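You operate a simulated robot arm through the tools that you are given. There is no shell and no other tool. Be economical: measure what you need, move in short steps, check, and stop when the job is done.

The job below is to be done with a simulated two-armed robot. You get a single attempt, and the scene is never put back.

Task
Open the marmalade and carry it to the bed on the tray with the can and the white dish.
Fine: lid on the sideboard top; yellow tray to the foot of the bed. Set down upright: orange marmalade jar, drink can.
Where things are to end (x, y in the base frame): yellow tray within 250 mm of [-1050, 110].

The check looks at the end state, three seconds after you hand in, the way a careful person would. Anything else that was tipped, shoved, dropped, spilled or broken makes it a failure. A push-on lid holds only when it is set on centred and level and pressed home; a screw cap is set on level and turned clockwise until tight.

Robot
Two 7-joint arms with two-finger parallel grippers on one trunk, on a base that drives. Base frame: it is fixed to the floor where the robot stands at the start and does not move with it; the origin is under the middle of the robot, x ahead of it, y to its left, z up; the surface under the hand at the start is at about z = 800. Readings come in mm, rad, newtons and seconds.
The left shoulder is at the start at [50, 177, 1204], the right one opposite. With the tool pointing down near the work surface each hand reaches from about 100 to 680 mm from the robot's upright axis, wherever it stands, measured 20 degrees to its own side. Places, roughly: foot of the bed [-1500, 100, 600]; spoon [750, -3000, 750]; tray [700, 200, 800]; white dish (9x9x5 cm) [500, 300, 800]. Payload 3.43 kg a hand.
Tool frame (each hand has its own): the origin (TCP) lies between the finger pads and is the grasp point; the fingertips stand 34 mm ahead of it; z points along the fingers, y is the line along which they close. Largest opening 128 mm; finger width 24, thickness 12; the body of the gripper, 48 by 130 mm, starts 96 mm behind the TCP.
Orientation is that of the tool frame in the base frame, as [roll, pitch, yaw] about the fixed x, y, z axes, in that order (R = Rz(yaw) Ry(pitch) Rx(roll)). With the fingers straight down and closing along the base's y, the tool's x points along the base's -x, its y along +y and its z along -z.

Tools
- The arms move only by the tool servo_tool. It takes "left_deltas", "right_deltas" or both (then of equal length, played together; a hand with none holds still); each is a list of rows, each a list of 2 entries, a list of its own where there are three numbers: the shift along the base's x, y, z in mm, then the turn, a rotation vector about the base's x, y, z in rad. In form: [[[tx, ty, tz], [wx, wy, wz]], ...]. A call has 1 to 8 rows; each row is the pose to reach, as a shift and turn from the pose commanded when the call began. "left_hand" and "right_hand" are, for a hand that has rows, the gripper command, from -1 (fully open) to 1 (shut), values between in proportion, set as the call begins (left out, the last holds). A row lasts 0.2 s, in which the tool goes at most 50 mm and 0.15 rad; a call with a longer step from one row to the next is refused whole, and so is a gripper value outside its range. A pose out of reach is approached as far as the arm can. The call stops where the force on the tool passes 90 N (or 10 N more than at its start, if that is more) or the arm is blocked; 0.2 s more then pass. The fingers move at their own pace (about 108 mm/s each) and stop on an object; they squeeze with about 23 N. The grip force told is the motor's: it shows also when the fingers shut on nothing. Time passes only in rows, and 0.2 s behind the last, so rows that repeat a pose let the fingers close. The reply holds the time, the measured pose of the TCP, the force on the tool along the base axes, the opening and the grip force, in the units named above and with some noise, with the torque about the TCP (base axes, N m) and any sound that the robot's microphone picked up.
- Cameras (640 x 400 px; columns grow to the right, rows downward): "scene" is now at [105.3, 57.9, 1334.3]; the picture's right is [0.86, -0.51, 0.00], its down [-0.44, -0.73, -0.52] and it looks along [0.27, 0.45, -0.85] (base axes); focal length 214 px, centre (320, 200). "left" rides on the left gripper at [76, 11, -160] in its tool frame; the picture's right is [-0.15, 0.99, 0.00], its down [-0.88, -0.13, -0.46] and it looks along [-0.45, -0.07, 0.89] (tool axes); focal length 234 px, centre (320, 200). "right" rides on the right gripper at [76, -11, -160] in its tool frame; the picture's right is [0.15, 0.99, 0.00], its down [-0.88, 0.13, -0.46] and it looks along [-0.45, 0.07, 0.89] (tool axes); focal length 234 px, centre (320, 200). There is no depth. A picture from a camera that has moved, and an enlarged one, comes with that camera's place and axes in the base frame and with its lens.
- camera(camera): a new picture of that camera. The clock stands still meanwhile.
- raise_lower(by): slides the trunk up (or, below 0, down) by that many mm; the arms and the scene camera ride with it, the base frame stays. It gives what a move gives, with no picture.
- roll_base(legs): drives the robot by 1 to 6 legs, each [ahead, turn to the left] in mm and rad, along the robot's own axes; the way and the turn of a leg run together, so that a leg with both is an arc; at most 1500 mm and 3.142 rad a leg. The arms and the cameras ride along, it lands a little off, and it stops where it bumps. It gives what a move gives.
- aim_head(pan, tilt): turns the head with the scene camera to pan (to the left, within 1.396 rad either way) and tilt (down, from -0.506 to 1.204), counted from straight ahead of the robot. It gives what a move gives.
- inspect(camera, box): a new picture of the part [left, top, right, bottom] of that camera's present view, enlarged. The clock stands still meanwhile.
- hand_in(): hands the job in; it is judged then, once.

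Go step by step. Nothing tells you exact positions but the pictures and the camera data: compare them with the known pose of the tool, close in by small moves and look again before you grip or let go. The budget is 120 turns and 100 pictures, counting those below and the enlarged ones. Unless the task says otherwise, let go and move clear before handing in, and close with one line.

The tools are called after "Request:" as a command line: name --argument value ..., lists and objects as JSON in quotes. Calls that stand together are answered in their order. servo_tool: Moves the arms, as the interface text tells. Its arguments: {"type":"object","properties":{"left_deltas":{"type":"array","items":{"type":"array"}},"left_hand":{"type":"number"},"right_deltas":{"type":"array","items":{"type":"array"}},"right_hand":{"type":"number"}},"required":[]} The other tools are called the same way: raise_lower (by) slides the trunk up or down; roll_base (legs) drives the base; aim_head (pan, tilt) turns the head that bears the scene camera; camera (camera) takes a picture; inspect (camera, box) takes an enlarged picture of a part of a camera's view; hand_in () hands the job in.

At the start:

```text
time: 0.0
left_tcp_pos: [273.2, 253.0, 1117.7]
left_tcp_rot: [-3.141, 0.0, -3.14]
left_ft_force: [0.5, -0.4, 0.8]
left_moment: [-0.02, -0.01, 0.05]
left_opening: 128.2
left_grasp_force: 0.0
right_tcp_pos: [439.5, 12.6, 1075.0]
right_tcp_rot: [3.14, 0.0, 3.141]
right_ft_force: [0.1, -0.1, 0.8]
right_moment: [-0.01, 0.02, -0.01]
right_opening: 128.0
right_grasp_force: 0.1
trunk travel left (down, up): [-375.0, 26.0]
robot x, y, heading: [0.7, -1.3, -0.002]
head pan, tilt: [1.035, 1.025]
```

scene: 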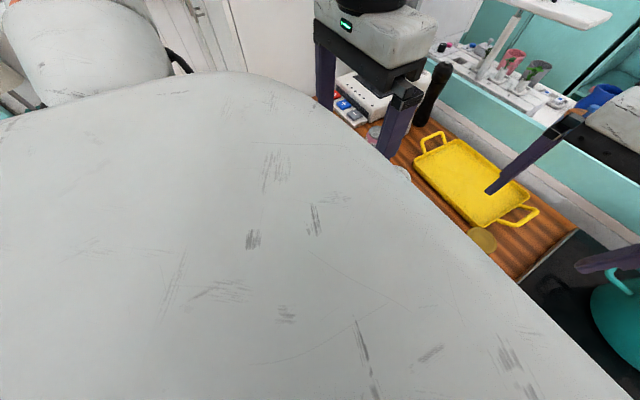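
right: 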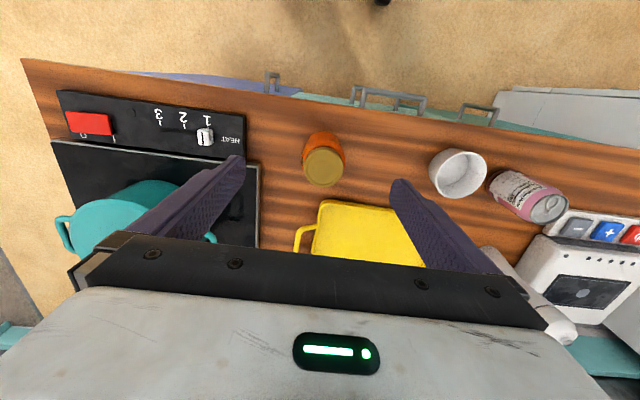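
left: 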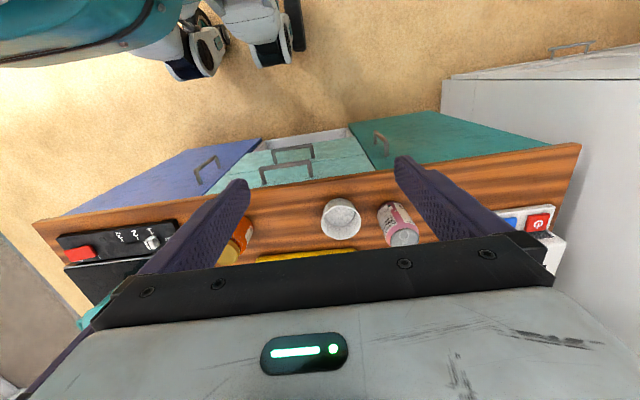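

The jar, dish and can stand along the near edge of the sideboard, with the yellow tray behind them. I'll aim the head ahead for a clear overview.

Request:
aim_head --pan 0.2 --tilt 0.8

Request:
camera --camera "scene"

```text
time: 1.2
left_tcp_pos: [272.1, 252.6, 1117.7]
left_tcp_rot: [-3.14, 0.0, 3.141]
left_ft_force: [-0.8, -0.4, -0.5]
left_moment: [-0.01, 0.0, 0.02]
left_opening: 127.8
left_grasp_force: 0.1
right_tcp_pos: [439.5, 13.7, 1075.0]
right_tcp_rot: [3.142, 0.002, -3.141]
right_ft_force: [-1.2, 0.1, -0.2]
right_moment: [0.02, 0.02, 0.0]
right_opening: 127.8
right_grasp_force: 0.1
trunk travel left (down, up): [-375.0, 26.0]
robot x, y, heading: [-2.0, -0.2, -0.0]
head pan, tilt: [0.201, 0.799]
```

```text
96 pictures are left
camera scene: at [149.5, 15.6, 1351.1], right [0.2, -0.98, 0.0], down [-0.7, -0.14, -0.7], along [0.68, 0.14, -0.72], focal length 214 px, centre (320, 200)
```

scene: 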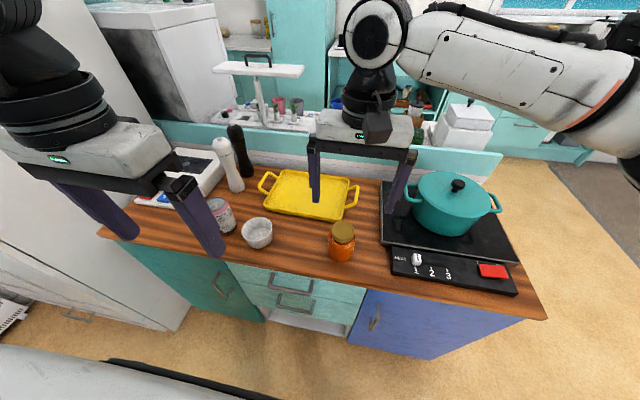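

The layout is clear now: the can, dish and jar stand in front, the tray is behind, and two mills stand behind the can. I'll enlarge the work area to measure.

Request:
inspect --camera "scene" --box '[180, 130, 400, 268]'

Request:
inspect --camera "right" --box '[260, 80, 600, 293]'

```text
2.90 times, centred on (290, 199) of scene
camera zoom: at [149.5, 15.6, 1351.1], right [0.2, -0.98, 0.0], down [-0.7, -0.14, -0.7], along [0.68, 0.14, -0.72], focal length 622 px, centre (407, 203)
```

zoom: 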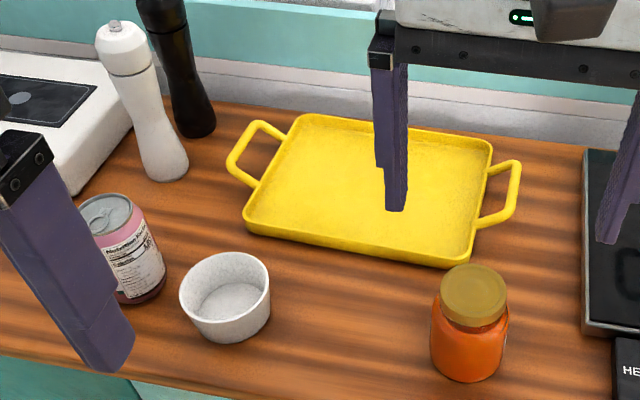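

```text
1.88 times, centred on (430, 186) of right
camera zoom: at [365.3, 1.3, 1234.1], right [-0.15, 0.99, 0.0], down [0.88, 0.13, 0.46], along [0.45, 0.07, -0.89], focal length 440 px, centre (113, 225)
```

zoom: 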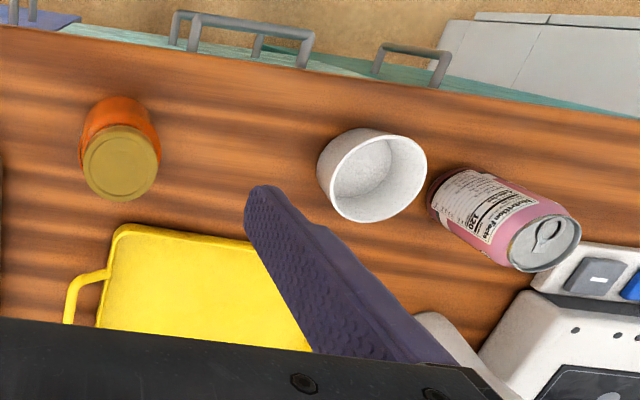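

The jar is near (473, 24) with its lid top at about z 915. The tray is near (692, 166), with handles at about y -2 and y 341. I'll hold the jar body with the left hand, tilted, and turn the lid with the right, so the left hand is brought round first.

Request:
servo_tool --left_deltas '[[[13, -19, -19], [0, 0, -0.08]], [[25, -38, -38], [0, 0, -0.16]], [[38, -56, -56], [0, 0, -0.24]], [[50, -75, -75], [0, 0, -0.32]], [[63, -94, -94], [0, 0, -0.4]], [[75, -112, -112], [0, 0, -0.48]], [[88, -131, -131], [0, 0, -0.56]], [[100, -150, -150], [0, 0, -0.64]]]' --left_hand -1

Request:
servo_tool --left_deltas '[[[3, -3, -6], [-0.087, -0.116, 0]], [[6, -6, -12], [-0.174, -0.232, 0]], [[9, -9, -18], [-0.261, -0.348, 0]], [[12, -12, -24], [-0.348, -0.464, 0]], [[15, -15, -30], [-0.435, -0.58, 0]], [[18, -18, -36], [-0.522, -0.696, 0]], [[21, -19, -42], [-0.522, -0.696, 0]]]' --left_hand -1

Request:
camera --camera "left"

Request:
camera --camera "scene"

```text
time: 3.0
left_tcp_pos: [368.9, 117.8, 974.1]
left_tcp_rot: [-3.14, 0.004, 2.499]
left_ft_force: [-0.2, 0.5, -0.8]
left_moment: [0.01, -0.01, -0.01]
left_opening: 128.0
left_grasp_force: 0.0
left hand out of reach, approached as far as the arm can: row 8
right_tcp_pos: [441.6, 13.5, 1074.6]
right_tcp_rot: [3.14, 0.002, 3.141]
right_ft_force: [-0.2, 0.3, -0.5]
right_moment: [0.01, -0.01, -0.02]
right_opening: 128.0
right_grasp_force: 0.1
trunk travel left (down, up): [-375.0, 26.0]
robot x, y, heading: [3.3, -0.3, -0.001]
head pan, tilt: [0.201, 0.799]
```

```text
time: 4.6
left_tcp_pos: [405.3, 104.8, 973.2]
left_tcp_rot: [-3.134, 0.866, 2.505]
left_ft_force: [0.5, -0.5, 0.7]
left_moment: [-0.01, 0.02, -0.01]
left_opening: 128.2
left_grasp_force: 0.1
left hand out of reach, approached as far as the arm can: row 6, 7
right_tcp_pos: [440.7, 13.2, 1074.1]
right_tcp_rot: [-3.14, -0.001, 3.142]
right_ft_force: [-0.3, -0.1, 0.0]
right_moment: [0.03, -0.01, 0.02]
right_opening: 128.0
right_grasp_force: 0.1
trunk travel left (down, up): [-375.0, 26.0]
robot x, y, heading: [-0.5, -0.4, -0.002]
head pan, tilt: [0.201, 0.799]
```

```text
93 pictures are left
camera left: at [276.0, 216.5, 1019.2], right [0.67, 0.74, 0.11], down [0.1, -0.23, 0.97], along [0.74, -0.64, -0.23], focal length 234 px, centre (320, 200)
```

left: 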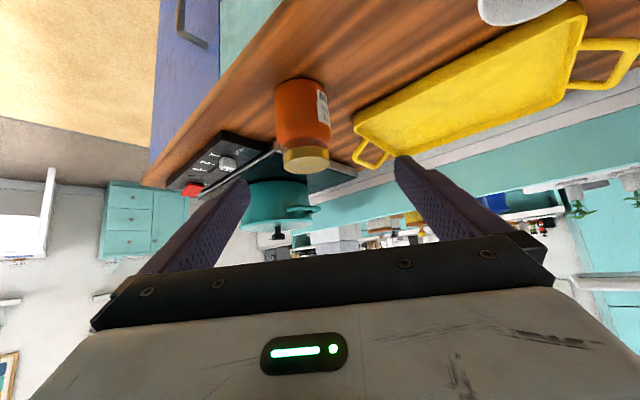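

```text
92 pictures are left
camera scene: at [149.9, 15.0, 1351.1], right [0.2, -0.98, 0.0], down [-0.7, -0.14, -0.7], along [0.68, 0.14, -0.72], focal length 214 px, centre (320, 200)
```

scene: 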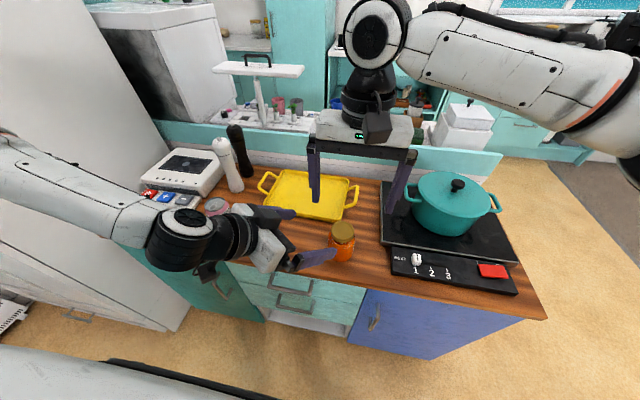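

The left hand ran out of reach before it got low enough in the tilted pose. I'll raise the right hand clear, then lower the trunk so the left arm has better geometry.

Request:
servo_tool --right_deltas '[[[0, -20, 30], [0, 0, 0]], [[0, -40, 60], [0, 0, 0]], [[0, -60, 90], [0, 0, 0]], [[0, -80, 110], [0, 0, 0]]]' --right_hand -1

Request:
raise_lower --by -90

Request:
camera --camera "left"

Request:
camera --camera "scene"

```text
time: 5.6
left_tcp_pos: [404.8, 105.7, 973.8]
left_tcp_rot: [-3.136, 0.865, 2.503]
left_ft_force: [-0.1, -0.4, 0.2]
left_moment: [0.0, 0.01, 0.0]
left_opening: 127.9
left_grasp_force: 0.1
right_tcp_pos: [439.8, -66.8, 1185.1]
right_tcp_rot: [3.141, -0.001, -3.141]
right_ft_force: [0.7, -0.7, 0.1]
right_moment: [-0.01, 0.03, 0.0]
right_opening: 128.0
right_grasp_force: 0.1
trunk travel left (down, up): [-375.0, 26.0]
robot x, y, heading: [0.9, 1.7, -0.002]
head pan, tilt: [0.201, 0.799]
```

```text
time: 6.8
left_tcp_pos: [404.0, 104.6, 884.4]
left_tcp_rot: [-3.134, 0.864, 2.503]
left_ft_force: [0.1, -0.7, 0.0]
left_moment: [0.02, 0.03, -0.02]
left_opening: 128.1
left_grasp_force: 0.0
right_tcp_pos: [439.2, -66.9, 1094.7]
right_tcp_rot: [3.141, 0.001, 3.141]
right_ft_force: [-0.1, 0.0, -0.3]
right_moment: [0.0, 0.01, 0.01]
right_opening: 127.7
right_grasp_force: 0.1
trunk travel left (down, up): [-285.0, 116.0]
robot x, y, heading: [-0.7, -0.7, 0.0]
head pan, tilt: [0.201, 0.799]
```

```text
91 pictures are left
camera left: at [275.8, 216.8, 929.4], right [0.67, 0.74, 0.11], down [0.1, -0.24, 0.97], along [0.74, -0.64, -0.23], focal length 234 px, centre (320, 200)
```

left: 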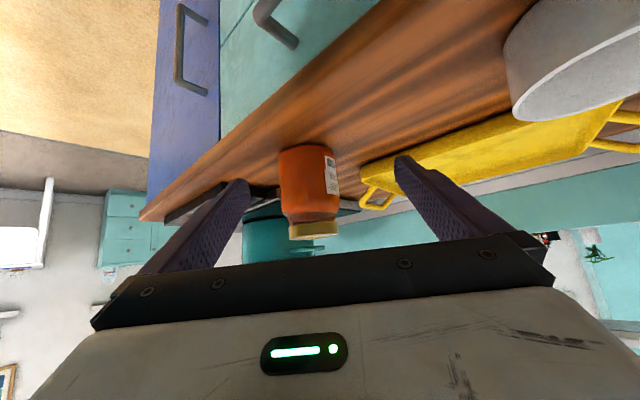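

```text
90 pictures are left
camera scene: at [149.4, 15.5, 1261.2], right [0.2, -0.98, 0.0], down [-0.7, -0.14, -0.7], along [0.68, 0.14, -0.72], focal length 214 px, centre (320, 200)
```

scene: 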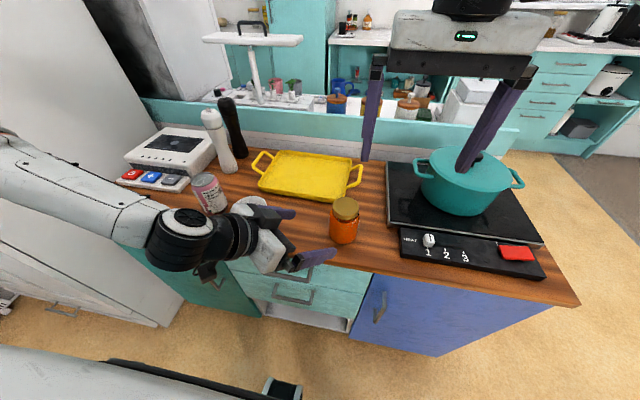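

The jar is at about (472, 26) and the hand is at a good height. Next I'll line up behind it and slide the open fingers round its body.

Request:
servo_tool --left_deltas '[[[-6, -10, -20], [0, 0, 0]], [[-12, -19, -38], [0, 0, 0]], [[12, -37, -38], [0, 0, 0]], [[28, -49, -38], [0, 0, 0]]]' --left_hand -1

Request:
camera --camera "left"

Request:
inspect --camera "scene" --box '[230, 150, 430, 275]'

```text
time: 7.8
left_tcp_pos: [436.7, 56.4, 872.8]
left_tcp_rot: [-3.135, 0.858, 2.506]
left_ft_force: [1.0, -0.4, -0.3]
left_moment: [-0.03, 0.02, 0.0]
left_opening: 127.9
left_grasp_force: 0.1
left hand out of reach, approached as far as the arm can: row 1, 2, 3, 4
right_tcp_pos: [440.7, -66.9, 1095.5]
right_tcp_rot: [3.141, 0.002, -3.141]
right_ft_force: [0.1, -0.9, -0.3]
right_moment: [0.01, 0.01, -0.01]
right_opening: 127.8
right_grasp_force: 0.1
trunk travel left (down, up): [-285.0, 116.0]
robot x, y, heading: [-1.3, 1.6, -0.002]
head pan, tilt: [0.201, 0.799]
```

```text
89 pictures are left
camera left: at [306.3, 169.4, 920.4], right [0.67, 0.74, 0.11], down [0.11, -0.24, 0.96], along [0.74, -0.63, -0.24], focal length 234 px, centre (320, 200)
```

left: 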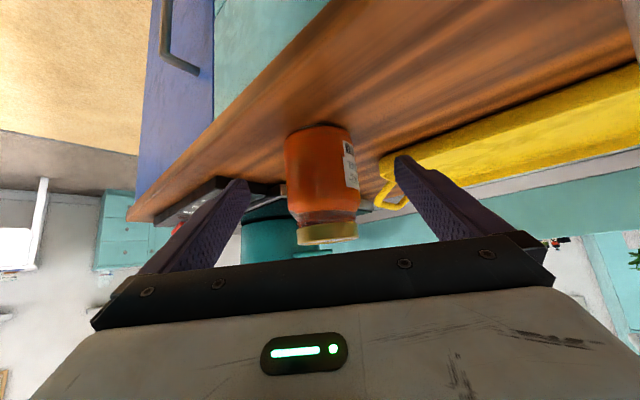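

```text
3.20 times, centred on (330, 212) of scene
camera zoom: at [149.3, 16.0, 1261.2], right [0.2, -0.98, 0.0], down [-0.7, -0.14, -0.7], along [0.68, 0.14, -0.72], focal length 686 px, centre (288, 160)
```

zoom: 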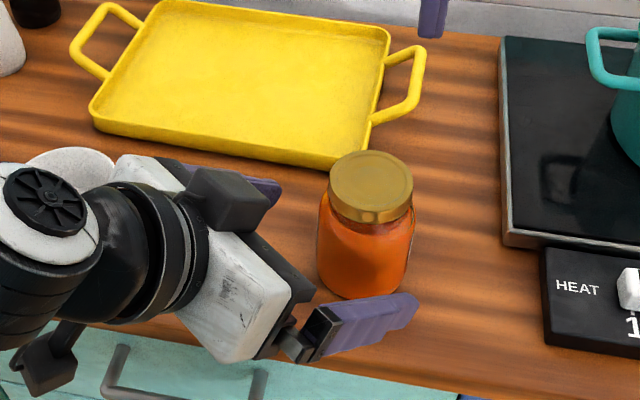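

The fingers straddle the jar, but the hand sits about 28 mm too high and at its limit. I'll lower the trunk by that much before sliding in further.

Request:
raise_lower --by -28

Request:
servo_tool --left_deltas '[[[12, -10, 0], [0, 0, 0]], [[24, -20, 0], [0, 0, 0]], [[35, -30, 0], [0, 0, 0]]]' --left_hand -1

Request:
camera --camera "left"

Request:
inspect --camera "scene" --box '[230, 130, 430, 255]'

```text
time: 8.5
left_tcp_pos: [436.2, 58.1, 845.6]
left_tcp_rot: [-3.137, 0.86, 2.502]
left_ft_force: [0.3, -1.3, -0.4]
left_moment: [0.01, -0.03, 0.03]
left_opening: 128.2
left_grasp_force: 0.0
right_tcp_pos: [439.0, -66.2, 1066.2]
right_tcp_rot: [3.142, 0.001, 3.14]
right_ft_force: [-0.8, -0.5, 0.6]
right_moment: [0.02, -0.01, 0.0]
right_opening: 127.8
right_grasp_force: 0.1
trunk travel left (down, up): [-257.0, 144.0]
robot x, y, heading: [-4.3, 1.2, 0.001]
head pan, tilt: [0.201, 0.799]
```

```text
time: 9.3
left_tcp_pos: [469.1, 42.7, 856.9]
left_tcp_rot: [-3.134, 0.86, 2.504]
left_ft_force: [-0.3, -0.2, -0.2]
left_moment: [-0.03, 0.01, 0.0]
left_opening: 128.1
left_grasp_force: 0.2
left hand out of reach, approached as far as the arm can: row 2, 3
right_tcp_pos: [439.8, -67.1, 1066.0]
right_tcp_rot: [-3.141, -0.001, 3.141]
right_ft_force: [0.3, 0.2, -0.3]
right_moment: [0.02, -0.02, 0.05]
right_opening: 128.2
right_grasp_force: 0.0
trunk travel left (down, up): [-257.0, 144.0]
robot x, y, heading: [-0.5, -2.5, 0.0]
head pan, tilt: [0.201, 0.799]
```

```text
87 pictures are left
camera left: at [339.8, 155.8, 903.8], right [0.67, 0.73, 0.11], down [0.11, -0.24, 0.96], along [0.73, -0.63, -0.24], focal length 234 px, centre (320, 200)
```

left: 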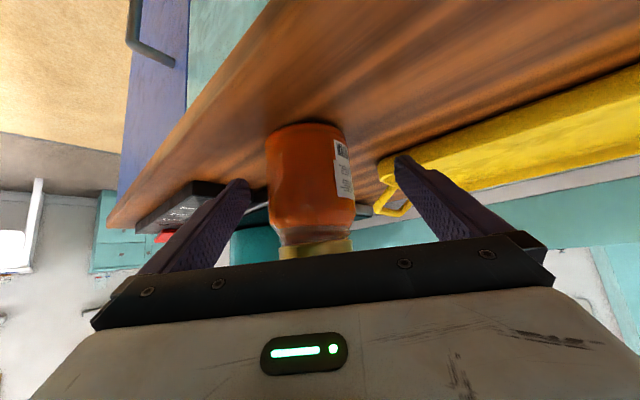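

```text
3.20 times, centred on (330, 192) of scene
camera zoom: at [149.6, 15.5, 1233.2], right [0.2, -0.98, 0.0], down [-0.7, -0.14, -0.7], along [0.68, 0.14, -0.72], focal length 686 px, centre (288, 224)
```

zoom: 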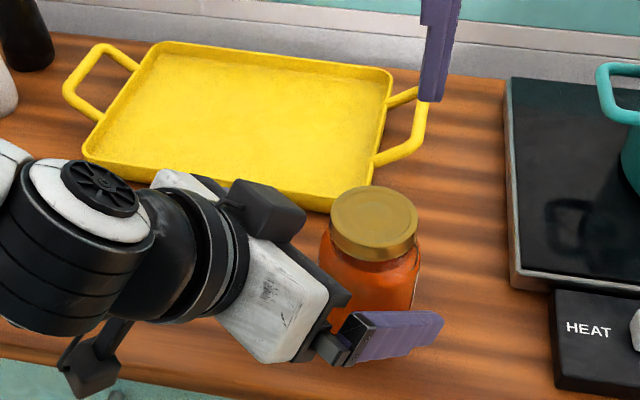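

The hand is about 12 mm short along the fingers and 12 mm off to the side. I'll lower the trunk slightly more and correct.

Request:
raise_lower --by -20

Request:
servo_tool --left_deltas '[[[-2, -10, 5], [0, 0, 0]], [[2, -18, 5], [0, 0, 0]], [[2, -18, 5], [0, 0, 0]]]' --left_hand -1

Request:
camera --camera "left"

```text
time: 10.0
left_tcp_pos: [469.7, 44.5, 837.7]
left_tcp_rot: [-3.136, 0.859, 2.502]
left_ft_force: [0.2, -0.3, 0.1]
left_moment: [0.02, 0.05, 0.02]
left_opening: 128.0
left_grasp_force: 0.0
right_tcp_pos: [440.3, -66.5, 1046.7]
right_tcp_rot: [-3.141, 0.001, 3.141]
right_ft_force: [0.1, 0.4, 0.2]
right_moment: [0.02, -0.03, 0.05]
right_opening: 127.9
right_grasp_force: 0.0
trunk travel left (down, up): [-237.0, 164.0]
robot x, y, heading: [1.2, -1.5, -0.002]
head pan, tilt: [0.201, 0.799]
```

```text
time: 10.8
left_tcp_pos: [470.6, 37.6, 848.3]
left_tcp_rot: [-3.137, 0.858, 2.503]
left_ft_force: [0.0, -0.2, 0.1]
left_moment: [0.0, 0.01, -0.02]
left_opening: 128.2
left_grasp_force: 0.0
left hand out of reach, approached as far as the arm can: row 1, 2, 3
right_tcp_pos: [440.3, -66.4, 1046.4]
right_tcp_rot: [-3.141, 0.001, -3.141]
right_ft_force: [-0.5, 0.3, 0.6]
right_moment: [-0.02, 0.01, 0.01]
right_opening: 128.1
right_grasp_force: 0.1
trunk travel left (down, up): [-237.0, 164.0]
robot x, y, heading: [-1.7, 2.4, -0.003]
head pan, tilt: [0.201, 0.799]
```

```text
85 pictures are left
camera left: at [340.7, 148.6, 895.0], right [0.67, 0.73, 0.11], down [0.11, -0.24, 0.96], along [0.73, -0.64, -0.24], focal length 234 px, centre (320, 200)
```

left: 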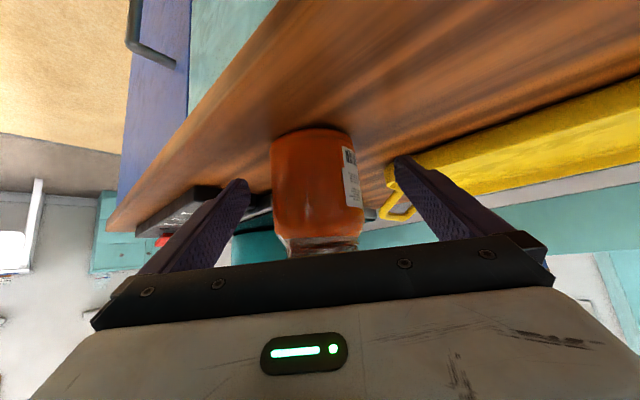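

The jar now sits centred between the fingers, so I'll close the left hand on its body.

Request:
servo_tool --left_deltas '[[[0, 0, 0], [0, 0, 0]], [[0, 0, 0], [0, 0, 0]], [[0, 0, 0], [0, 0, 0]], [[0, 0, 0], [0, 0, 0]]]' --left_hand 1

Request:
inspect --camera "scene" --box '[230, 130, 430, 255]'

Request:
camera --camera "right"

```text
time: 11.8
left_tcp_pos: [468.7, 37.6, 847.7]
left_tcp_rot: [-3.133, 0.859, 2.504]
left_ft_force: [-1.2, -1.5, 1.2]
left_moment: [-0.11, 0.06, -0.08]
left_opening: 70.4
left_grasp_force: 23.0
right_tcp_pos: [439.5, -66.6, 1046.5]
right_tcp_rot: [3.14, 0.003, -3.14]
right_ft_force: [-0.1, 0.4, 0.9]
right_moment: [-0.01, -0.01, 0.03]
right_opening: 128.1
right_grasp_force: 0.1
trunk travel left (down, up): [-237.0, 164.0]
robot x, y, heading: [0.1, -0.9, 0.001]
head pan, tilt: [0.201, 0.799]
```

```text
3.20 times, centred on (330, 192) of scene
camera zoom: at [149.4, 15.4, 1213.2], right [0.2, -0.98, 0.0], down [-0.7, -0.14, -0.7], along [0.68, 0.14, -0.72], focal length 686 px, centre (288, 224)
```

zoom: 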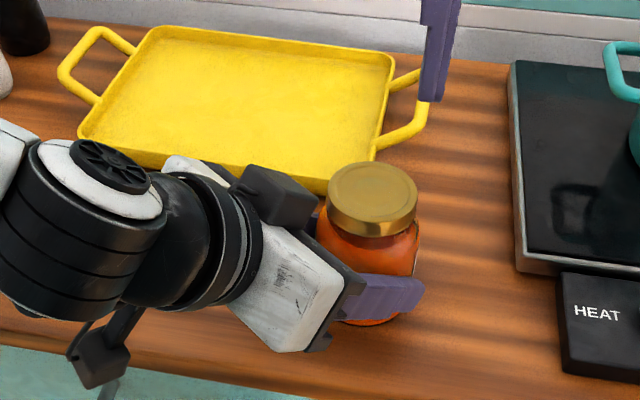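

```text
83 pictures are left
camera right: at [364.6, -78.1, 1206.1], right [-0.15, 0.99, 0.0], down [0.88, 0.13, 0.46], along [0.45, 0.07, -0.89], focal length 234 px, centre (320, 200)
```

right: 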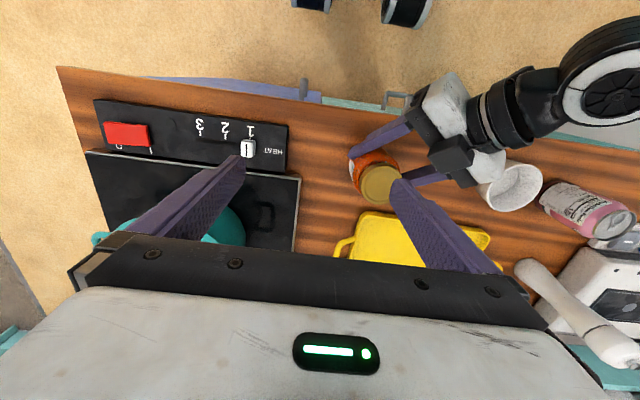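

The jar body is gripped at 70 mm and the lid is centred at about (474, 25, 913). I'll bring the right hand above it, turned clockwise so it has room to unscrew.

Request:
servo_tool --right_deltas '[[[5, 12, 0], [0, 0, -0.14]], [[9, 23, 0], [0, 0, -0.28]], [[13, 35, 0], [0, 0, -0.42]], [[17, 46, 0], [0, 0, -0.56]], [[21, 58, 0], [0, 0, -0.7]], [[25, 69, 0], [0, 0, -0.84]], [[30, 81, 0], [0, 0, -0.98]], [[34, 92, 0], [0, 0, -1.1]]]' --right_hand -1

Request:
servo_tool --right_deltas '[[[0, 0, -20], [0, 0, 0]], [[0, 0, -40], [0, 0, 0]], [[0, 0, -60], [0, 0, 0]]]' --right_hand -1

Request:
camera --camera "right"

Request:
inspect --camera "scene" --box '[230, 90, 430, 215]'

```text
time: 13.6
left_tcp_pos: [470.3, 36.4, 848.6]
left_tcp_rot: [-3.133, 0.859, 2.505]
left_ft_force: [-1.5, 0.4, 1.7]
left_moment: [-0.1, 0.14, -0.11]
left_opening: 70.4
left_grasp_force: 22.9
right_tcp_pos: [474.9, 25.6, 1048.3]
right_tcp_rot: [-3.141, 0.002, 2.038]
right_ft_force: [0.2, 1.2, -0.3]
right_moment: [-0.03, -0.01, 0.01]
right_opening: 128.1
right_grasp_force: 0.1
trunk travel left (down, up): [-237.0, 164.0]
robot x, y, heading: [-2.0, -0.9, 0.005]
head pan, tilt: [0.201, 0.799]
```

```text
time: 14.4
left_tcp_pos: [469.7, 37.4, 848.6]
left_tcp_rot: [-3.135, 0.859, 2.504]
left_ft_force: [-0.4, 0.8, 1.4]
left_moment: [-0.1, 0.05, -0.06]
left_opening: 70.5
left_grasp_force: 23.3
right_tcp_pos: [472.0, 26.0, 986.0]
right_tcp_rot: [-3.141, 0.002, 2.038]
right_ft_force: [0.1, 1.2, -0.4]
right_moment: [0.02, 0.01, 0.04]
right_opening: 128.1
right_grasp_force: 0.0
trunk travel left (down, up): [-237.0, 164.0]
robot x, y, heading: [0.6, -1.6, 0.001]
head pan, tilt: [0.201, 0.799]
```

```text
82 pictures are left
camera right: at [429.6, 88.1, 1145.7], right [0.82, 0.58, 0.0], down [0.51, -0.73, 0.46], along [0.26, -0.37, -0.89], focal length 234 px, centre (320, 200)
```

right: 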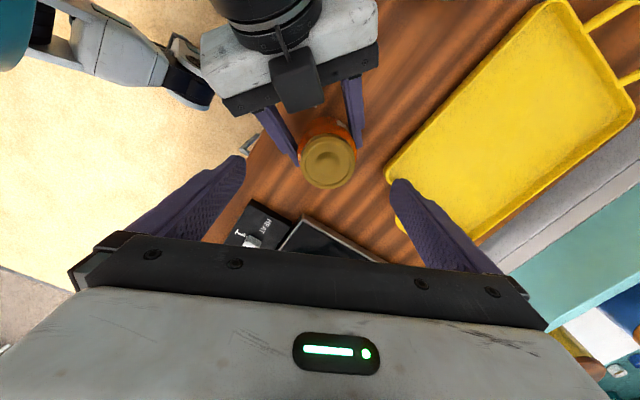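

```text
3.20 times, centred on (330, 152) of scene
camera zoom: at [149.4, 15.5, 1213.2], right [0.2, -0.98, 0.0], down [-0.7, -0.14, -0.7], along [0.68, 0.14, -0.72], focal length 686 px, centre (288, 352)
```

zoom: 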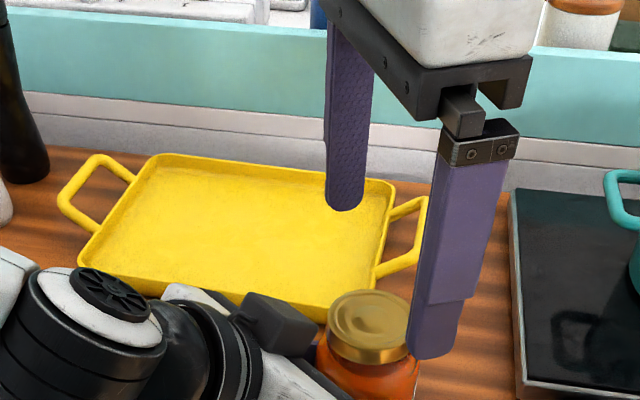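

The lid lies almost under the hand, about (476, 29). I'll make a small correction and go down to lid height.

Request:
servo_tool --right_deltas '[[[4, 4, -15], [0, 0, 0]], [[4, 4, -30], [0, 0, 0]], [[4, 4, -45], [0, 0, 0]], [[4, 4, -57], [0, 0, 0]]]' --right_hand -1

Request:
inspect --camera "scene" --box '[270, 130, 430, 230]'

Request:
camera --camera "right"

```text
time: 15.4
left_tcp_pos: [469.4, 38.6, 848.5]
left_tcp_rot: [-3.134, 0.858, 2.504]
left_ft_force: [-1.0, 0.6, -0.5]
left_moment: [-0.08, 0.07, 0.01]
left_opening: 70.4
left_grasp_force: 22.4
right_tcp_pos: [477.9, 30.8, 929.9]
right_tcp_rot: [-3.141, -0.001, 2.041]
right_ft_force: [0.1, 0.2, 0.2]
right_moment: [-0.01, -0.02, 0.02]
right_opening: 128.1
right_grasp_force: 0.0
trunk travel left (down, up): [-237.0, 164.0]
robot x, y, heading: [-0.9, 0.7, -0.0]
head pan, tilt: [0.201, 0.799]
```

```text
4.00 times, centred on (350, 180) of scene
camera zoom: at [149.5, 15.6, 1213.2], right [0.2, -0.98, 0.0], down [-0.7, -0.14, -0.7], along [0.68, 0.14, -0.72], focal length 858 px, centre (200, 280)
```

zoom: 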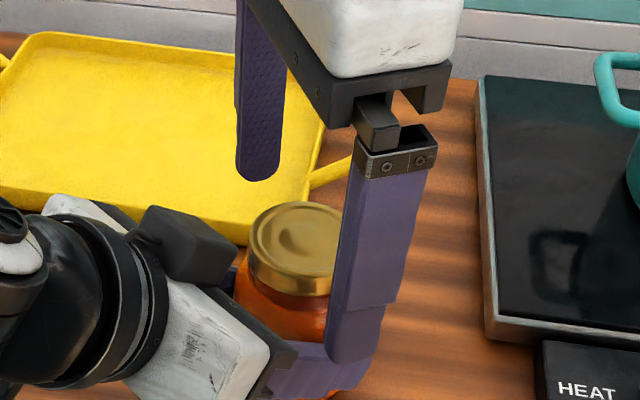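

```text
79 pictures are left
camera right: at [434.4, 92.6, 1089.2], right [0.82, 0.58, 0.0], down [0.52, -0.73, 0.46], along [0.26, -0.37, -0.89], focal length 234 px, centre (320, 200)
```

right: 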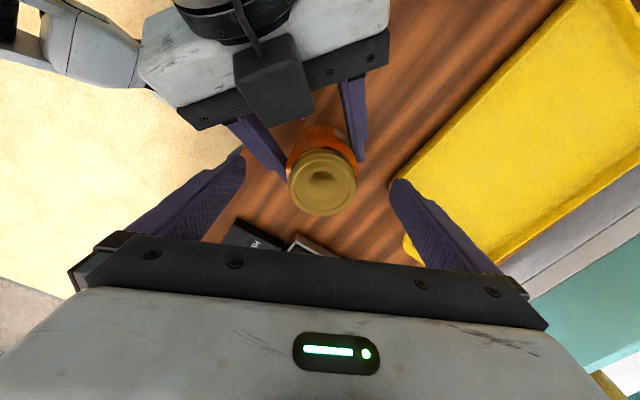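

The lid is centred between the right fingers, so I'll close on it.

Request:
servo_tool --right_deltas '[[[0, 2, 0], [0, 0, 0]], [[0, 2, 0], [0, 0, 0]], [[0, 2, 0], [0, 0, 0]], [[0, 2, 0], [0, 0, 0]]]' --right_hand 1

Request:
inspect --camera "scene" --box '[270, 130, 430, 230]'

```text
time: 16.4
left_tcp_pos: [468.8, 36.1, 848.3]
left_tcp_rot: [-3.132, 0.857, 2.501]
left_ft_force: [-7.7, -1.1, 4.1]
left_moment: [0.27, -0.46, -0.12]
left_opening: 70.3
left_grasp_force: 22.4
right_tcp_pos: [479.3, 32.7, 928.7]
right_tcp_rot: [3.14, 0.003, 2.039]
right_ft_force: [11.0, 2.6, -0.8]
right_moment: [0.09, -0.37, 0.03]
right_opening: 58.4
right_grasp_force: 23.1
trunk travel left (down, up): [-237.0, 164.0]
robot x, y, heading: [-1.4, -4.3, 0.001]
head pan, tilt: [0.201, 0.799]
```

```text
4.00 times, centred on (350, 180) of scene
camera zoom: at [149.6, 15.6, 1213.2], right [0.2, -0.98, 0.0], down [-0.7, -0.14, -0.7], along [0.68, 0.14, -0.72], focal length 858 px, centre (200, 280)
```

zoom: 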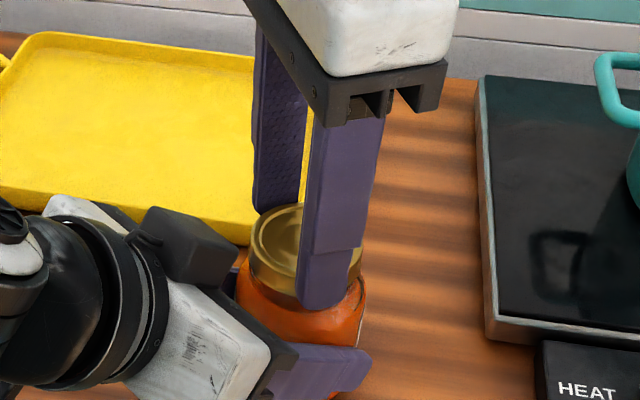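

The lid is gripped at 58 mm. I'll start turning it counter-clockwise, a little at first, to see how it responds.

Request:
servo_tool --right_deltas '[[[2, 0, 0], [0, 0, 0.12]], [[2, 0, 0], [0, 0, 0.24]], [[2, 0, 0], [0, 0, 0.36]]]' --right_hand 1

```text
time: 17.2
left_tcp_pos: [471.1, 37.6, 848.8]
left_tcp_rot: [-3.135, 0.859, 2.505]
left_ft_force: [1.1, -1.9, 0.8]
left_moment: [-0.23, 0.49, -0.05]
left_opening: 70.6
left_grasp_force: 23.3
right_tcp_pos: [479.7, 31.2, 930.8]
right_tcp_rot: [-3.14, -0.001, 2.402]
right_ft_force: [-3.0, 0.6, -0.1]
right_moment: [0.12, -0.03, -0.01]
right_opening: 58.3
right_grasp_force: 22.6
trunk travel left (down, up): [-237.0, 164.0]
robot x, y, heading: [-0.4, -0.9, 0.0]
head pan, tilt: [0.201, 0.799]
```

It turns with almost no torque, so I'll continue and then look.

Request:
servo_tool --right_deltas '[[[0, 0, 0], [0, 0, 0.14]], [[0, 0, 0], [0, 0, 0.28]], [[0, 0, 0], [0, 0, 0.42]], [[0, 0, 0], [0, 0, 0.56]], [[0, 0, 0], [0, 0, 0.7]], [[0, 0, 0], [0, 0, 0.84]], [[0, 0, 0], [0, 0, 0.98]]]' --right_hand 1

Request:
inspect --camera "scene" --box '[270, 130, 430, 230]'

Request:
camera --camera "left"

```text
time: 18.8
left_tcp_pos: [471.3, 38.3, 847.9]
left_tcp_rot: [-3.137, 0.858, 2.507]
left_ft_force: [10.1, 17.1, -0.7]
left_moment: [-0.93, 0.17, 0.29]
left_opening: 70.4
left_grasp_force: 23.2
right_tcp_pos: [479.5, 29.0, 929.7]
right_tcp_rot: [-3.133, -0.002, -2.906]
right_ft_force: [-9.8, -20.3, 8.0]
right_moment: [-0.55, 0.33, -0.1]
right_opening: 58.5
right_grasp_force: 22.8
trunk travel left (down, up): [-237.0, 164.0]
robot x, y, heading: [1.0, -0.5, 0.005]
head pan, tilt: [0.201, 0.799]
```

```text
4.00 times, centred on (350, 180) of scene
camera zoom: at [149.3, 15.3, 1213.3], right [0.2, -0.98, 0.0], down [-0.7, -0.14, -0.7], along [0.68, 0.14, -0.72], focal length 858 px, centre (200, 280)
```

zoom: 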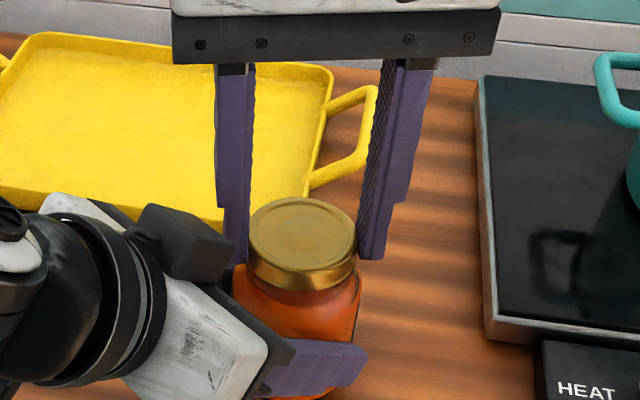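

```text
76 pictures are left
camera left: at [341.4, 149.4, 895.0], right [0.66, 0.74, 0.11], down [0.11, -0.24, 0.96], along [0.74, -0.63, -0.24], focal length 234 px, centre (320, 200)
```

left: 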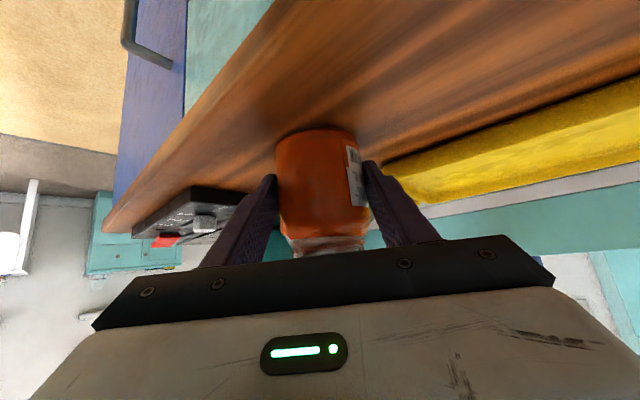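

The jar's label hasn't moved, so the lid turned rather than the jar. I'll test with a gentle lift whether it's free.

Request:
servo_tool --right_deltas '[[[0, 0, 2], [0, 0, 0]], [[0, 0, 4], [0, 0, 0]]]' --right_hand 1

```text
time: 19.4
left_tcp_pos: [471.0, 38.2, 847.5]
left_tcp_rot: [-3.138, 0.858, 2.504]
left_ft_force: [2.7, 22.2, 2.8]
left_moment: [-1.09, 0.02, 0.39]
left_opening: 70.6
left_grasp_force: 22.8
right_tcp_pos: [478.9, 27.4, 930.8]
right_tcp_rot: [-3.131, -0.008, -2.907]
right_ft_force: [-3.8, -22.1, -7.8]
right_moment: [-0.84, 0.25, -0.17]
right_opening: 58.5
right_grasp_force: 22.9
trunk travel left (down, up): [-237.0, 164.0]
robot x, y, heading: [2.3, -3.0, -0.003]
head pan, tilt: [0.201, 0.799]
```

It still holds, so it's threaded and needs more turns. I'll release, wind back and take another stroke.

Request:
servo_tool --right_deltas '[[[0, -1, -2], [0, 0, 0]], [[0, -1, -2], [0, 0, 0]], [[0, -1, -2], [0, 0, -0.14]], [[0, -1, -2], [0, 0, -0.28]], [[0, -1, -2], [0, 0, -0.42]], [[0, -1, -2], [0, 0, -0.56]], [[0, -1, -2], [0, 0, -0.7]], [[0, -1, -2], [0, 0, -0.84]]]' --right_hand -0.4

Request:
servo_tool --right_deltas '[[[0, 0, 0], [0, 0, -0.14]], [[0, 0, 0], [0, 0, -0.28]], [[0, 0, 0], [0, 0, -0.42]], [[0, 0, 0], [0, 0, -0.56]], [[0, 0, 0], [0, 0, -0.6]]]' --right_hand -0.4

Request:
servo_tool --right_deltas '[[[0, 0, 0], [0, 0, 0]], [[0, 0, 0], [0, 0, 0]], [[0, 0, 0], [0, 0, 0]]]' --right_hand 1

```text
time: 21.2
left_tcp_pos: [469.4, 36.2, 848.2]
left_tcp_rot: [-3.135, 0.859, 2.503]
left_ft_force: [0.2, -1.6, 0.7]
left_moment: [0.03, 0.08, 0.02]
left_opening: 70.3
left_grasp_force: 22.7
right_tcp_pos: [479.9, 31.2, 932.4]
right_tcp_rot: [3.141, -0.001, 2.538]
right_ft_force: [-0.1, -0.4, -0.8]
right_moment: [0.04, 0.0, 0.02]
right_opening: 89.7
right_grasp_force: 0.0
trunk travel left (down, up): [-237.0, 164.0]
robot x, y, heading: [0.7, -5.4, -0.002]
head pan, tilt: [0.201, 0.799]
```

```text
time: 22.4
left_tcp_pos: [470.1, 35.8, 847.4]
left_tcp_rot: [-3.134, 0.857, 2.502]
left_ft_force: [0.0, -1.5, 0.3]
left_moment: [0.07, 0.01, -0.05]
left_opening: 70.2
left_grasp_force: 22.5
right_tcp_pos: [480.4, 30.5, 932.1]
right_tcp_rot: [3.14, 0.001, 1.938]
right_ft_force: [0.6, 1.3, 0.5]
right_moment: [-0.02, 0.01, 0.0]
right_opening: 89.4
right_grasp_force: 0.1
trunk travel left (down, up): [-237.0, 164.0]
robot x, y, heading: [-0.0, 2.3, -0.001]
head pan, tilt: [0.201, 0.799]
```

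```text
time: 23.2
left_tcp_pos: [469.2, 37.0, 847.1]
left_tcp_rot: [-3.132, 0.858, 2.504]
left_ft_force: [-5.0, -1.9, 0.0]
left_moment: [0.22, -0.3, -0.14]
left_opening: 69.9
left_grasp_force: 22.5
right_tcp_pos: [481.1, 30.2, 931.7]
right_tcp_rot: [3.139, 0.002, 1.942]
right_ft_force: [6.8, 3.1, 0.5]
right_moment: [0.12, -0.28, 0.06]
right_opening: 59.1
right_grasp_force: 22.7
trunk travel left (down, up): [-237.0, 164.0]
robot x, y, heading: [-0.6, 7.5, 0.001]
head pan, tilt: [0.201, 0.799]
```

The re-grip was clean. Now the second stroke.

Request:
servo_tool --right_deltas '[[[1, -1, 0], [0, 0, 0.14]], [[1, -1, 0], [0, 0, 0.28]], [[1, -2, 0], [0, 0, 0.42]], [[1, -2, 0], [0, 0, 0.56]], [[1, -3, 1], [0, 0, 0.7]], [[1, -3, 1], [0, 0, 0.84]], [[1, -3, 1], [0, 0, 0.98]], [[1, -3, 1], [0, 0, 1.12]]]' --right_hand 1

Request:
servo_tool --right_deltas '[[[0, 0, 0], [0, 0, 0.14]], [[0, 0, 0], [0, 0, 0.28]], [[0, 0, 0], [0, 0, 0.42]], [[0, 0, 3], [0, 0, 0.42]], [[0, 0, 6], [0, 0, 0.42]]]' --right_hand 1

Request:
inspect --camera "scene" --box '[270, 130, 430, 230]'

```text
time: 25.0
left_tcp_pos: [469.8, 37.6, 849.3]
left_tcp_rot: [-3.135, 0.859, 2.505]
left_ft_force: [7.5, -2.4, 0.0]
left_moment: [-0.01, 0.32, 0.01]
left_opening: 69.5
left_grasp_force: 23.3
right_tcp_pos: [480.0, 27.1, 931.2]
right_tcp_rot: [-3.14, 0.001, 3.064]
right_ft_force: [-7.0, 1.4, 1.5]
right_moment: [0.14, 0.33, -0.01]
right_opening: 59.0
right_grasp_force: 23.4
trunk travel left (down, up): [-237.0, 164.0]
robot x, y, heading: [0.4, -2.5, 0.002]
head pan, tilt: [0.201, 0.799]
```

```text
time: 26.2
left_tcp_pos: [471.8, 37.7, 849.6]
left_tcp_rot: [-3.136, 0.863, 2.502]
left_ft_force: [-1.2, 14.5, 11.6]
left_moment: [-0.93, -0.09, 0.16]
left_opening: 69.4
left_grasp_force: 22.5
right_tcp_pos: [481.1, 26.9, 936.5]
right_tcp_rot: [-3.136, -0.003, -2.806]
right_ft_force: [0.0, -14.2, -18.0]
right_moment: [-0.45, -0.07, -0.05]
right_opening: 59.1
right_grasp_force: 22.6
trunk travel left (down, up): [-237.0, 164.0]
robot x, y, heading: [0.8, -0.7, 0.002]
head pan, tilt: [0.201, 0.799]
```

```text
4.00 times, centred on (350, 180) of scene
camera zoom: at [149.9, 15.5, 1213.0], right [0.2, -0.98, 0.0], down [-0.7, -0.14, -0.7], along [0.68, 0.14, -0.72], focal length 858 px, centre (200, 280)
```

zoom: 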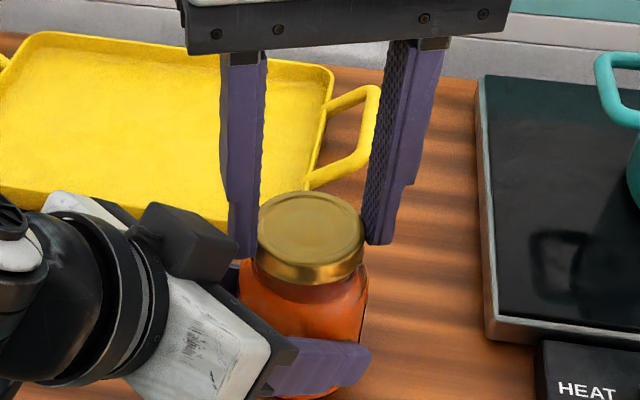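

It's still restrained (18 N on lift). I'll take a third stroke the same way.

Request:
servo_tool --right_deltas '[[[0, 0, -5], [0, 0, 0]], [[0, 0, -5], [0, 0, 0]], [[0, 1, -5], [0, 0, -0.14]], [[0, 1, -5], [0, 0, -0.28]], [[0, 1, -5], [0, 0, -0.42]], [[0, 1, -5], [0, 0, -0.56]], [[0, 1, -5], [0, 0, -0.7]], [[0, 1, -5], [0, 0, -0.84]]]' --right_hand -0.4

Request:
servo_tool --right_deltas '[[[0, 0, 0], [0, 0, -0.14]], [[0, 0, 0], [0, 0, -0.28]], [[0, 0, 0], [0, 0, -0.42]], [[0, 0, 0], [0, 0, -0.56]], [[0, 0, 0], [0, 0, -0.7]]]' --right_hand -0.4

Request:
inspect --camera "scene" --box '[270, 130, 430, 230]'

Request:
servo_tool --right_deltas '[[[0, 0, 0], [0, 0, 0]], [[0, 0, 0], [0, 0, 0]], [[0, 0, 0], [0, 0, 0]]]' --right_hand 1

Request:
servo_tool --right_deltas '[[[0, 0, 0], [0, 0, 0.14]], [[0, 0, 0], [0, 0, 0.28]], [[0, 0, 0], [0, 0, 0.42]], [[0, 0, 0], [0, 0, 0.56]], [[0, -1, 1], [0, 0, 0.7]], [[0, -1, 1], [0, 0, 0.84]], [[0, -1, 1], [0, 0, 0.98]], [[0, -1, 1], [0, 0, 1.12]]]' --right_hand 1

Request:
servo_tool --right_deltas '[[[0, 0, 0], [0, 0, 0.14]], [[0, 0, 0], [0, 0, 0.28]], [[0, 0, 0], [0, 0, 0.42]]]' --right_hand 1

Request:
servo_tool --right_deltas '[[[0, 0, 3], [0, 0, 0]], [[0, 0, 6], [0, 0, 0]]]' --right_hand 1

Request:
inspect --camera "scene" --box '[270, 130, 430, 230]'

```text
time: 28.0
left_tcp_pos: [470.1, 37.6, 848.1]
left_tcp_rot: [-3.132, 0.856, 2.505]
left_ft_force: [-0.1, 0.2, -5.2]
left_moment: [0.05, 0.07, -0.01]
left_opening: 69.0
left_grasp_force: 23.2
right_tcp_pos: [480.2, 28.9, 934.1]
right_tcp_rot: [-3.141, -0.001, 2.638]
right_ft_force: [-0.2, 0.2, 0.6]
right_moment: [-0.02, 0.02, -0.04]
right_opening: 89.9
right_grasp_force: 0.1
trunk travel left (down, up): [-237.0, 164.0]
robot x, y, heading: [-1.9, 0.5, 0.004]
head pan, tilt: [0.201, 0.799]
```

```text
time: 29.2
left_tcp_pos: [470.1, 37.0, 848.5]
left_tcp_rot: [-3.133, 0.856, 2.504]
left_ft_force: [-0.9, 0.3, -5.4]
left_moment: [0.07, 0.04, 0.02]
left_opening: 68.9
left_grasp_force: 23.2
right_tcp_pos: [481.3, 28.1, 933.1]
right_tcp_rot: [-3.141, 0.0, 1.936]
right_ft_force: [-1.0, -0.4, -0.3]
right_moment: [-0.01, 0.0, -0.01]
right_opening: 89.6
right_grasp_force: 0.0
trunk travel left (down, up): [-237.0, 164.0]
robot x, y, heading: [1.7, 0.7, 0.003]
head pan, tilt: [0.201, 0.799]
```

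```text
4.00 times, centred on (350, 180) of scene
camera zoom: at [149.9, 15.5, 1213.1], right [0.2, -0.98, 0.0], down [-0.7, -0.14, -0.7], along [0.68, 0.14, -0.72], focal length 858 px, centre (200, 280)
```

zoom: 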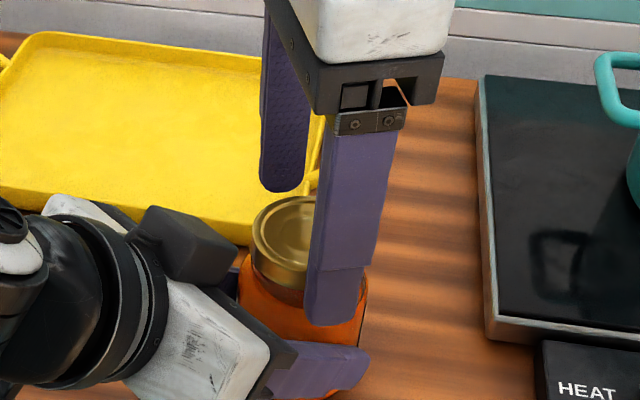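

```text
time: 30.0
left_tcp_pos: [469.7, 37.3, 847.3]
left_tcp_rot: [-3.134, 0.859, 2.504]
left_ft_force: [-9.0, -1.9, -3.8]
left_moment: [0.12, -0.4, -0.18]
left_opening: 69.0
left_grasp_force: 22.8
right_tcp_pos: [481.6, 28.3, 933.8]
right_tcp_rot: [3.14, 0.002, 1.94]
right_ft_force: [10.0, 1.1, -2.5]
right_moment: [0.05, -0.37, 0.01]
right_opening: 58.6
right_grasp_force: 22.8
trunk travel left (down, up): [-237.0, 164.0]
robot x, y, heading: [-1.0, -0.1, 0.0]
head pan, tilt: [0.201, 0.799]
```

```text
time: 31.8
left_tcp_pos: [472.0, 36.8, 848.9]
left_tcp_rot: [-3.135, 0.859, 2.504]
left_ft_force: [-5.1, 0.8, -4.7]
left_moment: [0.15, -0.19, -0.04]
left_opening: 69.3
left_grasp_force: 23.3
right_tcp_pos: [481.7, 27.0, 934.5]
right_tcp_rot: [-3.139, -0.001, 3.062]
right_ft_force: [5.3, -1.1, -0.3]
right_moment: [-0.15, -0.21, -0.01]
right_opening: 58.4
right_grasp_force: 22.9
trunk travel left (down, up): [-237.0, 164.0]
robot x, y, heading: [1.0, 0.1, -0.001]
head pan, tilt: [0.201, 0.799]
```

```text
time: 32.6
left_tcp_pos: [471.1, 38.1, 848.0]
left_tcp_rot: [-3.134, 0.859, 2.506]
left_ft_force: [-4.2, 8.7, -5.6]
left_moment: [-0.1, -0.2, 0.07]
left_opening: 68.9
left_grasp_force: 22.9
right_tcp_pos: [480.6, 26.7, 933.4]
right_tcp_rot: [-3.139, -0.002, -2.802]
right_ft_force: [3.8, -7.8, -0.5]
right_moment: [-0.47, -0.07, -0.05]
right_opening: 58.8
right_grasp_force: 22.9
trunk travel left (down, up): [-237.0, 164.0]
robot x, y, heading: [-2.8, 0.6, 0.001]
head pan, tilt: [0.201, 0.799]
```

```text
time: 33.2
left_tcp_pos: [470.9, 36.1, 850.7]
left_tcp_rot: [-3.136, 0.864, 2.503]
left_ft_force: [-3.3, 12.2, 11.7]
left_moment: [-0.76, -0.14, 0.08]
left_opening: 69.0
left_grasp_force: 23.2
right_tcp_pos: [480.5, 27.0, 938.6]
right_tcp_rot: [-3.14, -0.003, -2.804]
right_ft_force: [4.1, -12.7, -15.9]
right_moment: [-0.43, -0.31, 0.02]
right_opening: 58.5
right_grasp_force: 22.6
trunk travel left (down, up): [-237.0, 164.0]
robot x, y, heading: [-0.9, -4.2, -0.004]
head pan, tilt: [0.201, 0.799]
```

```text
4.00 times, centred on (350, 180) of scene
camera zoom: at [149.9, 15.5, 1213.1], right [0.2, -0.98, 0.0], down [-0.7, -0.14, -0.7], along [0.68, 0.14, -0.72], focal length 858 px, centre (200, 280)
```

zoom: 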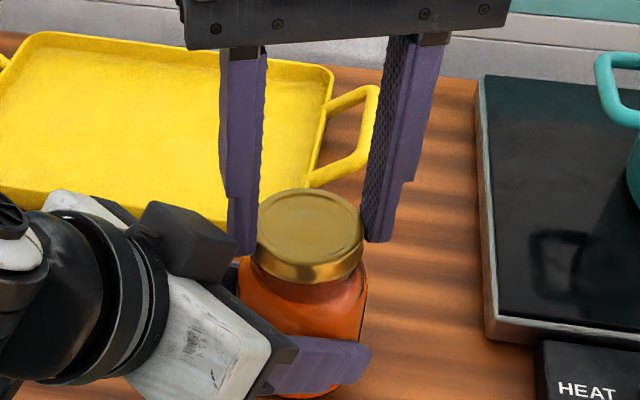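

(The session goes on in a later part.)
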